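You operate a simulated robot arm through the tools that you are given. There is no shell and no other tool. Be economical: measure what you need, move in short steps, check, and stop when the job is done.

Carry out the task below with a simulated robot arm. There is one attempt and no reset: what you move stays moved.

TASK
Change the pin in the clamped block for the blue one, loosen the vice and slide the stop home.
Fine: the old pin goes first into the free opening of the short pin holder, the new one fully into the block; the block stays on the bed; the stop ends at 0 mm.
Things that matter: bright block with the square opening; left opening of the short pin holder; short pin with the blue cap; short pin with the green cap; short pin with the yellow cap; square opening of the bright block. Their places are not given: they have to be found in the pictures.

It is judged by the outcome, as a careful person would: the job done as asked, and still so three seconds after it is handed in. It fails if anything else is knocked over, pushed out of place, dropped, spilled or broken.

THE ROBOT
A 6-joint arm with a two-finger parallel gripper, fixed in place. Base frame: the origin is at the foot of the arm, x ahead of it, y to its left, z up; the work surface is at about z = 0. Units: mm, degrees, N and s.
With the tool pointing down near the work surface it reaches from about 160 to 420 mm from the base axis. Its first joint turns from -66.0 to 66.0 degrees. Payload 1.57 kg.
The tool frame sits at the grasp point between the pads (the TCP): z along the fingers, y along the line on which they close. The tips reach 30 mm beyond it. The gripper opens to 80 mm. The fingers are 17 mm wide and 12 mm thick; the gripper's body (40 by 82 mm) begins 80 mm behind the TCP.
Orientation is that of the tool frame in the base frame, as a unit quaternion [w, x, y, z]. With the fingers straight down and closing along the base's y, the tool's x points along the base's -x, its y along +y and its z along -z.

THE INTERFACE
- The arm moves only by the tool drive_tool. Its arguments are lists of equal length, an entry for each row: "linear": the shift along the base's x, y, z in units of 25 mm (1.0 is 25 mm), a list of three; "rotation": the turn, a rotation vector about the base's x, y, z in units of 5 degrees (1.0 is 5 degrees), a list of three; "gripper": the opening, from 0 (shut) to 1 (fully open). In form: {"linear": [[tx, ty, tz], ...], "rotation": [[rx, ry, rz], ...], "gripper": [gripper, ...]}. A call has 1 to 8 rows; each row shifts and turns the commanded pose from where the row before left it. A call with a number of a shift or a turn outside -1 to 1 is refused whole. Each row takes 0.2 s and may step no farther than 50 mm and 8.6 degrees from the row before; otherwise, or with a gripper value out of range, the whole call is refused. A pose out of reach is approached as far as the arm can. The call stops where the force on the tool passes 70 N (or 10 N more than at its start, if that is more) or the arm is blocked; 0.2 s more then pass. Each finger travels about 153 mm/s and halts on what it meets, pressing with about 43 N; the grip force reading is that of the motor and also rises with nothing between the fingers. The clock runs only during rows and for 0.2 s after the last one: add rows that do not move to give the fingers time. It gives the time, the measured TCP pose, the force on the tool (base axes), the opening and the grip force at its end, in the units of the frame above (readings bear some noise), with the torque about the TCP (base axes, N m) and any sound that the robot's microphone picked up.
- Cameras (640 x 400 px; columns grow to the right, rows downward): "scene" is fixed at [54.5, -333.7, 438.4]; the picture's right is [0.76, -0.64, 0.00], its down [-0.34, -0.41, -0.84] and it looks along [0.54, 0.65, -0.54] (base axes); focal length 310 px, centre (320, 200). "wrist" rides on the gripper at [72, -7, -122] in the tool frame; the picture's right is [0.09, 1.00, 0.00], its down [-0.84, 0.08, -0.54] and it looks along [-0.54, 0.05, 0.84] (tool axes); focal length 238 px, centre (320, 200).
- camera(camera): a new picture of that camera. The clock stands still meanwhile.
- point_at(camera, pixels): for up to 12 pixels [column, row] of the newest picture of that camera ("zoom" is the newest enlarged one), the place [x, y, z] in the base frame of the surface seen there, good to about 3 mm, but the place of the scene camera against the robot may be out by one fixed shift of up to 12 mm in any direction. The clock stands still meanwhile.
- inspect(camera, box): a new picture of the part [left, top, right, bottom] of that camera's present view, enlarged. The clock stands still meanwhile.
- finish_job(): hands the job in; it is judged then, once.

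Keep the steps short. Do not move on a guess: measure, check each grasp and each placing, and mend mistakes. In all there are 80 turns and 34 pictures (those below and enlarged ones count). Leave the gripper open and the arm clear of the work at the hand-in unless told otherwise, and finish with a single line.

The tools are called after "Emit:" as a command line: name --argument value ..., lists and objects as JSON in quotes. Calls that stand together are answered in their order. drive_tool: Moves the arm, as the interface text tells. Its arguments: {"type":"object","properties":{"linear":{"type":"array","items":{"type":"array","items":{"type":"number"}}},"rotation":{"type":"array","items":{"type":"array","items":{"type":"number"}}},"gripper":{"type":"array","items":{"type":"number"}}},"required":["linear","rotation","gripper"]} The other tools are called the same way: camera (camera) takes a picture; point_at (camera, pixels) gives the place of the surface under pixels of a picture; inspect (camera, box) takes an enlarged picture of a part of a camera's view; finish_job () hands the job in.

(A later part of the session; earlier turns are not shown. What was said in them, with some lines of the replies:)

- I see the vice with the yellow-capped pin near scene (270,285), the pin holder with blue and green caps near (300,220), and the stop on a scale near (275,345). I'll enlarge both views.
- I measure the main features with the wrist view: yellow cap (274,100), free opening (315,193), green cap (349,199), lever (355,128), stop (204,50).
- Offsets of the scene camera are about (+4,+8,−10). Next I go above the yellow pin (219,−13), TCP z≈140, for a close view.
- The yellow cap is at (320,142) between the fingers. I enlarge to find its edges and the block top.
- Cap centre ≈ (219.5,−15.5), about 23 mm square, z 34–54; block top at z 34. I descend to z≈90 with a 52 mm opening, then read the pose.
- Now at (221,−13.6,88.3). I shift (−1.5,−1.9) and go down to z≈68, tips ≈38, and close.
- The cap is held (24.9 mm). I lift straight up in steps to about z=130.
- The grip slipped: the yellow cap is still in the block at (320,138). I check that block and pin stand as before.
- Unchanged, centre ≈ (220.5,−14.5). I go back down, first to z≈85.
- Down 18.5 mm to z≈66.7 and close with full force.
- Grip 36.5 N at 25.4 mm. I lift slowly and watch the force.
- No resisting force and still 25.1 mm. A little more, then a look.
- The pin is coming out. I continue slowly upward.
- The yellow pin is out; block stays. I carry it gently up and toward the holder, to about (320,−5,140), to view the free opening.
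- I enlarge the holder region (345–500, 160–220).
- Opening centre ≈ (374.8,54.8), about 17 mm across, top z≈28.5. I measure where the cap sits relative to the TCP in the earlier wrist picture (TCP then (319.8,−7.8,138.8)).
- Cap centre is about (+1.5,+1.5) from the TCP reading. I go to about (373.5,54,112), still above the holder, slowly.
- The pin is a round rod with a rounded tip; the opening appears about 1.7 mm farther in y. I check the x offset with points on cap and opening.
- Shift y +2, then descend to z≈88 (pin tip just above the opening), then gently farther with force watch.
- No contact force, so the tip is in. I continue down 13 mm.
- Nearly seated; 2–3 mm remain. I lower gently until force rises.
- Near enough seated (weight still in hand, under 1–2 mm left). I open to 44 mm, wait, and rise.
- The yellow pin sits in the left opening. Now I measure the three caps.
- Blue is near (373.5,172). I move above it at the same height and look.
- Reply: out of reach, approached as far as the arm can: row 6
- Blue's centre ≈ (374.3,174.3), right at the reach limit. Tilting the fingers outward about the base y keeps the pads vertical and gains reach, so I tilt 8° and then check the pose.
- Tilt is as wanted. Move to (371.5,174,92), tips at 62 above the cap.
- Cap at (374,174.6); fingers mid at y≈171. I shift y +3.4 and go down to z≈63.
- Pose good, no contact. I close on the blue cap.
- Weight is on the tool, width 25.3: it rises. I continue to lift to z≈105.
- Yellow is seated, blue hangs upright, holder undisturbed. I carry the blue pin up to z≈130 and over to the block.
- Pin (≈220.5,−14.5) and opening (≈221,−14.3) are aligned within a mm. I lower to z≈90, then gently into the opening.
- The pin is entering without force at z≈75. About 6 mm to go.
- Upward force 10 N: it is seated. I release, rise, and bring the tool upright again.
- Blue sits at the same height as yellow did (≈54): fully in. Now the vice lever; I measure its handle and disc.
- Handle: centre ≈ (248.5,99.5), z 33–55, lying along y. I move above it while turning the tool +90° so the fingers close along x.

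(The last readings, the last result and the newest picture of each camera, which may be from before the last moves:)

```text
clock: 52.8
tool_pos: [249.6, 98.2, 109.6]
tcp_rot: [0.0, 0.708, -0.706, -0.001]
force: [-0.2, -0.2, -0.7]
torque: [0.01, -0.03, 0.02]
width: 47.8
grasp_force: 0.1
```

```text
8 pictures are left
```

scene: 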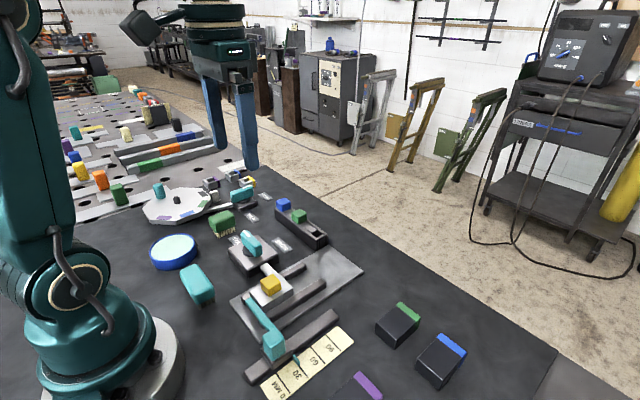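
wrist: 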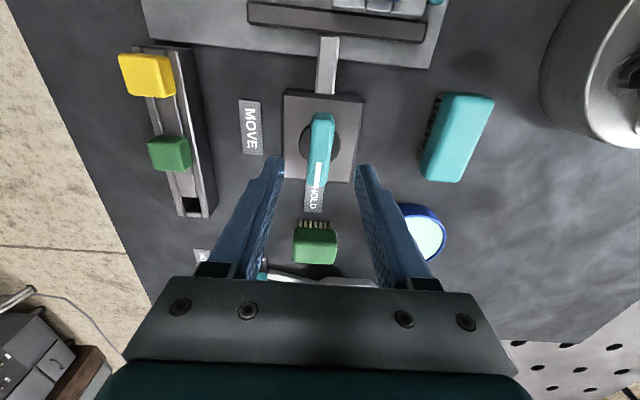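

The handle is between the fingers. I measure its sides.

Emit:
point_at --camera "wrist" --pixels '[[322, 117], [320, 140], [318, 165], [312, 150], [328, 150], [322, 185], [302, 140], [339, 140], [318, 122], [332, 122]]'

```text
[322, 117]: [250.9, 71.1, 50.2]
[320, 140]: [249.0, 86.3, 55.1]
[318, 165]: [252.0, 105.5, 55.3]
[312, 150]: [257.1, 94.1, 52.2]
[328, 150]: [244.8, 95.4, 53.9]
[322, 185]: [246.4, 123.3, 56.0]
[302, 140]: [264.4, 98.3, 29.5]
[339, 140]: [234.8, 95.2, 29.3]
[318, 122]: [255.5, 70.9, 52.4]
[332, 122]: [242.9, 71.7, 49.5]
```

Centre (249.6,99) matches the TCP. I descend to z≈66 and close.

Emit:
drive_tool --linear '[[0, 0.01, -0.4], [0, 0.01, -0.5], [0, 0, -0.5], [0, 0, -0.34], [0, 0, 0], [0, 0, 0], [0, 0, 0], [0, 0, 0]]' --rotation '[[0, 0, 0], [0, 0, 0], [0, 0, 0], [0, 0, 0], [0, 0, 0], [0, 0, 0], [0, 0, 0], [0, 0, 0]]' --gripper '[0.6, 0.6, 0.6, 0.6, 0.6, 0, 0, 0]'

Emit:
drive_tool --linear '[[0, 0, 0], [0, 0, 0], [0, 0, 0]]' --rotation '[[0, 0, -1], [0, 0, -1], [0, 0, -1]]' --gripper '[0, 0, 0]'

```text
clock: 54.6
tool_pos: [250.3, 100.2, 65.2]
tcp_rot: [0.0, 0.707, -0.707, -0.001]
force: [-4.4, 0.2, -2.0]
torque: [0.2, -0.35, -0.16]
width: 17.5
grasp_force: 32.8
```

```text
clock: 55.4
tool_pos: [250.6, 99.6, 66.3]
tcp_rot: [0.001, -0.608, 0.794, -0.001]
force: [14.9, 0.7, -32.1]
torque: [0.16, 0.22, 0.05]
width: 17.8
grasp_force: 32.5
```

The lever is turning (15°), torque is low, but there is a 32 N downward pull; I lower 1 mm to relax it and turn 10° more.

Emit:
drive_tool --linear '[[0, 0, -0.04], [0, 0, 0], [0, 0, 0]]' --rotation '[[0, 0, 0], [0, 0, -1], [0, 0, -1]]' --gripper '[0, 0, 0]'

```text
clock: 56.2
tool_pos: [250.4, 100.7, 67.2]
tcp_rot: [0.003, -0.537, 0.843, -0.001]
force: [10.3, -0.8, 15.3]
torque: [0.01, 0.21, 0.03]
width: 17.9
grasp_force: 32.8
```

Force is now moderate. Continue turning, with a tiny +x relief.

Emit:
drive_tool --linear '[[0.01, 0, 0.015], [0, 0, 0], [0, 0, 0], [0, 0, 0], [0, 0, 0]]' --rotation '[[0, 0, -1], [0, 0, -1], [0, 0, -1], [0, 0, -1], [0, 0, -1]]' --gripper '[0, 0, 0, 0, 0]'

```text
clock: 57.4
tool_pos: [250.4, 99.3, 66.0]
tcp_rot: [0.002, -0.341, 0.94, 0.0]
force: [11.0, -3.3, 31.0]
torque: [0.03, -0.36, 0.01]
width: 18.1
grasp_force: 32.3
```

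Turned 50°. Forces are fair; I raise 0.5 mm and continue 40° more.

Emit:
drive_tool --linear '[[0.01, 0, 0.02], [0, 0, 0], [0, 0, 0], [0, 0, 0]]' --rotation '[[0, 0, -1], [0, 0, -1], [0, 0, -1], [0, 0, -1]]' --gripper '[0, 0, 0, 0]'

Emit:
drive_tool --linear '[[0, 0, 0], [0, 0, 0], [0, 0, 0], [0, 0, 0], [0, 0, 0]]' --rotation '[[0, 0, -1], [0, 0, -1], [0, 0, -1], [0, 0, -1], [0, 0, 0]]' --gripper '[0, 0, 0, 0, 0]'

```text
clock: 58.4
tool_pos: [250.7, 99.5, 65.7]
tcp_rot: [0.002, -0.174, 0.985, -0.001]
force: [24.6, -11.9, -6.6]
torque: [0.1, -0.51, 0.03]
width: 17.8
grasp_force: 32.6
```

```text
clock: 59.6
tool_pos: [250.0, 99.1, 65.9]
tcp_rot: [0.001, -0.001, 1.0, -0.002]
force: [10.3, -21.0, 5.0]
torque: [-0.13, -0.99, 0.0]
width: 17.8
grasp_force: 32.7
```

Turned the full 90°. I release, rise and look.

Emit:
drive_tool --linear '[[0, 0, 0], [0, 0, 0], [0, 0, 0.4], [0, 0, 0.8], [0, -0.5, 0.8], [0, -0.5, 0.6], [0, 0, 0]]' --rotation '[[0, 0, 0], [0, 0, 0], [0, 0, 0], [0, 0, 0], [0, 0, 0], [0, 0, 0], [0, 0, 0]]' --gripper '[0.5, 0.5, 0.5, 0.5, 0.5, 0.5, 0.5]'

Emit:
camera --camera "wrist"

```text
clock: 61.2
tool_pos: [247.3, 75.7, 131.4]
tcp_rot: [0.0, 0.0, 1.0, 0.0]
force: [0.5, 1.2, -0.1]
torque: [-0.03, 0.0, 0.02]
width: 39.8
grasp_force: 0.0
```

```text
7 pictures are left
```

wrist: 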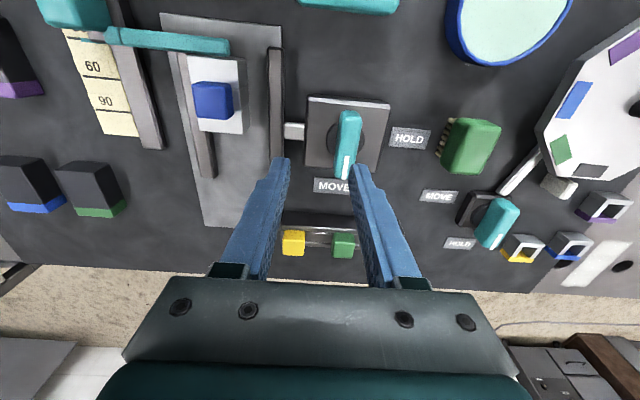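

The lever points to MOVE and the jaw has drawn back; the block with the blue pin stays on the bed. Now to the stop: I move to about (190,−100,130) for a close view.

Emit:
drive_tool --linear '[[-0.2, -0.8, 0.1], [-0.33, -0.9, 0], [-0.33, -0.9, 0], [-0.33, -0.9, 0], [-0.33, -0.9, 0], [-0.33, -0.9, 0], [-0.33, -0.9, 0], [-0.1, -0.8, 0]]' --rotation '[[0, 0, 0], [0, 0, 0], [0, 0, 0], [0, 0, 0], [0, 0, 0], [0, 0, 0], [0, 0, 0], [0, 0, 0]]' --gripper '[0.6, 0.6, 0.6, 0.6, 0.6, 0.6, 0.6, 0.6]'

Emit:
inspect --camera "wrist" --box '[220, 60, 420, 200]'

```text
clock: 63.0
tool_pos: [193.9, -99.6, 134.8]
tcp_rot: [0.0, -0.001, 1.0, 0.001]
force: [0.8, 0.4, 0.6]
torque: [0.03, 0.04, -0.04]
width: 48.0
grasp_force: 0.1
```

```text
2.86 times, centred on (320, 130) of wrist
```

zoom: 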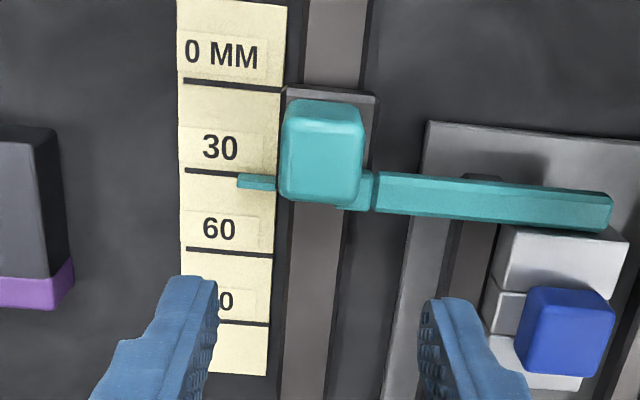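

The pointer (row 182) is just past the 30 line (row 172); the 0 line is at row 82. I measure lines, pointer and handle.

Emit:
point_at --camera "zoom" --pixels '[[230, 83], [230, 172], [230, 249], [230, 321], [256, 182], [320, 125], [320, 185], [286, 160], [352, 160], [300, 93], [330, 60], [400, 190]]'

```text
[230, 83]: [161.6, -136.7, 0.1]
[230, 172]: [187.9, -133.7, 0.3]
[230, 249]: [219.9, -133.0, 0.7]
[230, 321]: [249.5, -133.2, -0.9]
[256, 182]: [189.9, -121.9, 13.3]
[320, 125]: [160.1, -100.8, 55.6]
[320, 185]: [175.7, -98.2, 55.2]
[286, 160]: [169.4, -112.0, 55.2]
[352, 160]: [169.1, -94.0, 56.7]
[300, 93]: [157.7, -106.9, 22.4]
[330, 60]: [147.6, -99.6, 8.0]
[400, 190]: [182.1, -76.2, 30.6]
```

0 line at x≈160, pointer at ≈190–192, so about 31 mm to slide toward −x. Handle centre ≈ (167,−101.5), top z 56. I go down around it with 56 mm opening.

Emit:
drive_tool --linear '[[-0.5, -0.04, -0.2], [-0.58, -0.04, -0.4], [0, 0, -0.7], [0, 0, -0.7], [0, 0, -0.7], [0, 0, 0], [0, 0, 0]]' --rotation '[[0, 0, 0], [0, 0, 0], [0, 0, 0], [0, 0, 0], [0, 0, 0], [0, 0, 0], [0, 0, 0]]' --gripper '[0.6, 0.6, 0.6, 0.6, 0.6, 0.6, 0.6]'

```text
clock: 64.6
tool_pos: [165.6, -101.3, 67.0]
tcp_rot: [0.002, 0.0, 1.0, 0.0]
force: [-0.5, 0.7, -0.5]
torque: [0.02, -0.01, 0.03]
width: 48.1
grasp_force: 0.1
```

Well placed, no contact. I close on the handle.

Emit:
drive_tool --linear '[[0, 0, 0], [0, 0, 0], [0, 0, 0], [0, 0, 0], [0, 0, 0]]' --rotation '[[0, 0, 0], [0, 0, 0], [0, 0, 0], [0, 0, 0], [0, 0, 0]]' --gripper '[0.4, 0, 0, 0, 0]'

Emit:
drive_tool --linear '[[-0.1, 0, 0], [-0.15, 0, 0], [-0.15, 0, 0], [-0.15, 0, 0], [-0.15, 0, 0], [0, 0, 0]]' --rotation '[[0, 0, 0], [0, 0, 0], [0, 0, 0], [0, 0, 0], [0, 0, 0], [0, 0, 0]]' --gripper '[0, 0, 0, 0, 0, 0]'

```text
clock: 65.8
tool_pos: [167.3, -102.0, 67.9]
tcp_rot: [0.001, 0.0, 1.0, -0.001]
force: [-1.2, -33.2, -19.5]
torque: [-0.36, 0.0, -0.29]
width: 23.7
grasp_force: 35.9
```

```text
clock: 67.2
tool_pos: [147.7, -102.7, 66.3]
tcp_rot: [0.001, 0.0, 1.0, 0.0]
force: [0.7, -10.3, 4.8]
torque: [-0.26, -1.16, -0.02]
width: 23.9
grasp_force: 35.6
```

It slides freely (17.5 mm). I move 9 mm more, then watch for the end.

Emit:
drive_tool --linear '[[-0.12, 0, 0], [-0.12, 0, 0], [-0.12, 0, 0], [0, 0, 0]]' --rotation '[[0, 0, 0], [0, 0, 0], [0, 0, 0], [0, 0, 0]]' --gripper '[0, 0, 0, 0]'

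Emit:
inspect --camera "wrist" --box '[220, 90, 420, 230]'

```text
clock: 68.2
tool_pos: [138.3, -102.0, 65.7]
tcp_rot: [0.001, 0.0, 1.0, 0.0]
force: [-5.5, -15.9, 31.4]
torque: [-0.36, 0.01, -0.07]
width: 23.7
grasp_force: 36.0
```

```text
2.86 times, centred on (320, 160) of wrist
```

zoom: 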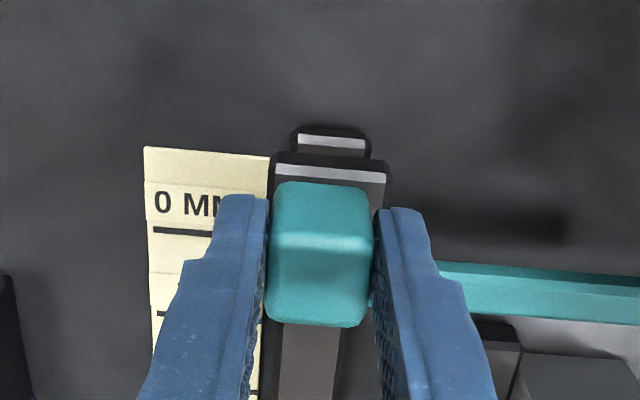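

The carriage is close to the rail's end, pointer hidden by the finger. I go on in 1.5 mm steps watching the x force.

Emit:
drive_tool --linear '[[-0.06, 0, 0.02], [-0.06, 0, 0], [0, 0, 0]]' --rotation '[[0, 0, 0], [0, 0, 0], [0, 0, 0]]' --gripper '[0, 0, 0]'

```text
clock: 69.0
tool_pos: [136.0, -101.5, 65.9]
tcp_rot: [0.0, 0.0, 1.0, 0.001]
force: [14.4, 10.6, -28.0]
torque: [-0.08, -0.34, 0.07]
width: 23.8
grasp_force: 35.8
```

x force rose to 14 N. One more 1.5 mm to tell whether it is the end.

Emit:
drive_tool --linear '[[-0.06, 0, 0], [0, 0, 0]]' --rotation '[[0, 0, 0], [0, 0, 0]]' --gripper '[0, 0, 0]'

```text
refused: the lists must be of equal length
```

Emit:
drive_tool --linear '[[-0.06, 0, 0], [0, 0, 0]]' --rotation '[[0, 0, 0], [0, 0, 0]]' --gripper '[0, 0]'

```text
clock: 69.6
tool_pos: [135.0, -103.0, 66.5]
tcp_rot: [0.001, 0.002, 1.0, 0.001]
force: [24.8, 34.3, -12.8]
torque: [0.28, -0.03, 0.08]
width: 23.8
grasp_force: 35.8
```

Force climbs to 25 N; another 1.5 mm.

Emit:
drive_tool --linear '[[-0.06, 0, 0], [0, 0, 0]]' --rotation '[[0, 0, 0], [0, 0, 0]]' --gripper '[0, 0]'

```text
clock: 70.2
tool_pos: [135.2, -102.4, 65.2]
tcp_rot: [0.003, 0.001, 1.0, 0.001]
force: [26.9, 40.1, 16.8]
torque: [0.22, -0.55, 0.32]
width: 23.6
grasp_force: 35.6
```

The tool no longer advances (135): end reached. I release, rise and check the pointer.

Emit:
drive_tool --linear '[[0, 0, 0], [0, 0, 0], [0, 0, 0.4], [0, 0, 0.7], [0.4, 0, 0.8], [0.7, 0, 0.6], [0.8, 0, 0], [0, 0, 0]]' --rotation '[[0, 0, 0], [0, 0, 0], [0, 0, 0], [0, 0, 0], [0, 0, 0], [0, 0, 0], [0, 0, 0], [0, 0, 0]]' --gripper '[0.6, 0.6, 0.6, 0.6, 0.6, 0.6, 0.6, 0.6]'

Emit:
inspect --camera "wrist" --box '[220, 50, 420, 190]'

```text
clock: 72.0
tool_pos: [178.9, -102.4, 128.4]
tcp_rot: [0.001, 0.0, 1.0, 0.0]
force: [0.0, -0.1, 0.0]
torque: [-0.03, 0.01, 0.01]
width: 47.9
grasp_force: 0.1
```

```text
2.86 times, centred on (320, 120) of wrist
```

zoom: 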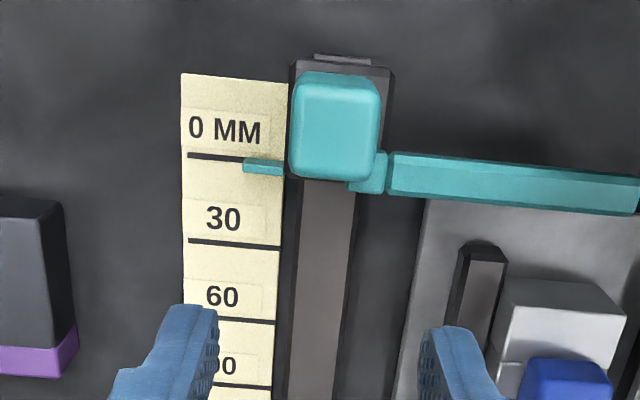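

Pointer is at the 0 line (allowing for its 13 mm height). I check with points.

Emit:
point_at --camera "zoom" --pixels '[[220, 157], [235, 159], [250, 166], [262, 163], [275, 168], [260, 170], [230, 242], [250, 244], [240, 319]]'

```text
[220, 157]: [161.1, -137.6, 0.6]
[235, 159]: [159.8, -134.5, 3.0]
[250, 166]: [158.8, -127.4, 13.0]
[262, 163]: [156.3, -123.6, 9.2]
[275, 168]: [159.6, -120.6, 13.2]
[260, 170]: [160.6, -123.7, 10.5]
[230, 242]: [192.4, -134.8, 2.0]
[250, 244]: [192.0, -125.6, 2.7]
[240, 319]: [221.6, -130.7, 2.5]
```

Pointer ≈159.5, line ≈160.5: at 0 within measuring error. I raise the arm clear and take a last look.

Emit:
drive_tool --linear '[[0, 0, 0.9], [0, 0, 0.9], [0, 0.5, 0.9], [0.3, 0.8, 0.9], [0.3, 0.8, 0.6], [0, 0, 0]]' --rotation '[[0, 0, 0], [0, 0, 0], [0, 0, 0], [0, 0, 0], [0, 0, 0], [0, 0, 0]]' --gripper '[1, 1, 1, 1, 1, 1]'

Emit:
inspect --camera "scene" --box '[200, 170, 380, 400]'

Emit:
camera --camera "wrist"

```text
clock: 73.4
tool_pos: [196.3, -50.1, 233.6]
tcp_rot: [0.001, 0.0, 1.0, 0.0]
force: [-0.3, 0.0, -1.0]
torque: [0.01, 0.0, -0.01]
width: 79.8
grasp_force: 0.0
```

```text
1.74 times, centred on (290, 285) of scene
```

zoom: 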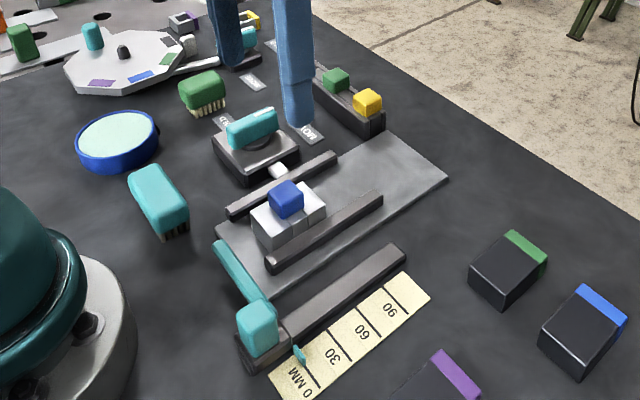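

```text
2 pictures are left
```

wrist: 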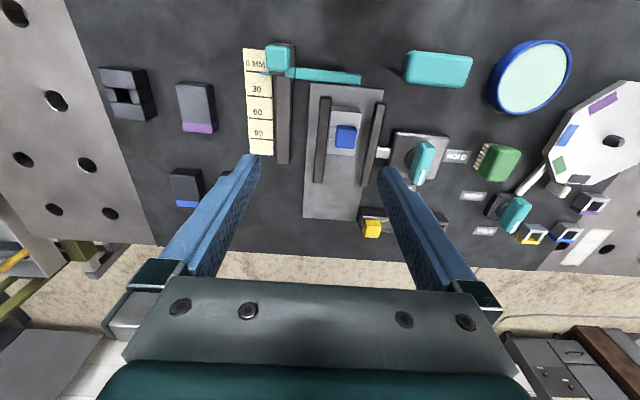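

Everything looks right. A last check of the lever's angle in this wrist view.

Emit:
point_at --camera "wrist" --pixels '[[428, 146], [425, 155], [419, 172], [417, 180], [345, 136], [345, 115], [372, 228]]'

```text
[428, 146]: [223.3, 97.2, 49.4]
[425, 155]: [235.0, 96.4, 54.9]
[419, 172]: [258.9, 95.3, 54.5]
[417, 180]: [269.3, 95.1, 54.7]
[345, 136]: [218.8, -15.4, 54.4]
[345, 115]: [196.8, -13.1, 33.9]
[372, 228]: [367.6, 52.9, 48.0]
```

The lever lies along x at MOVE, the block and blue pin are in place (cap top z 54), yellow is in the holder, and the gripper is open and clear. I hand in.

Emit:
finish_job

```text
The job is handed in.
```

Job handed in: the yellow pin is in the holder's left opening, the blue pin is fully in the block on the bed, the vice is loosened, and the stop is at 0 mm to within about 1 mm as measured.
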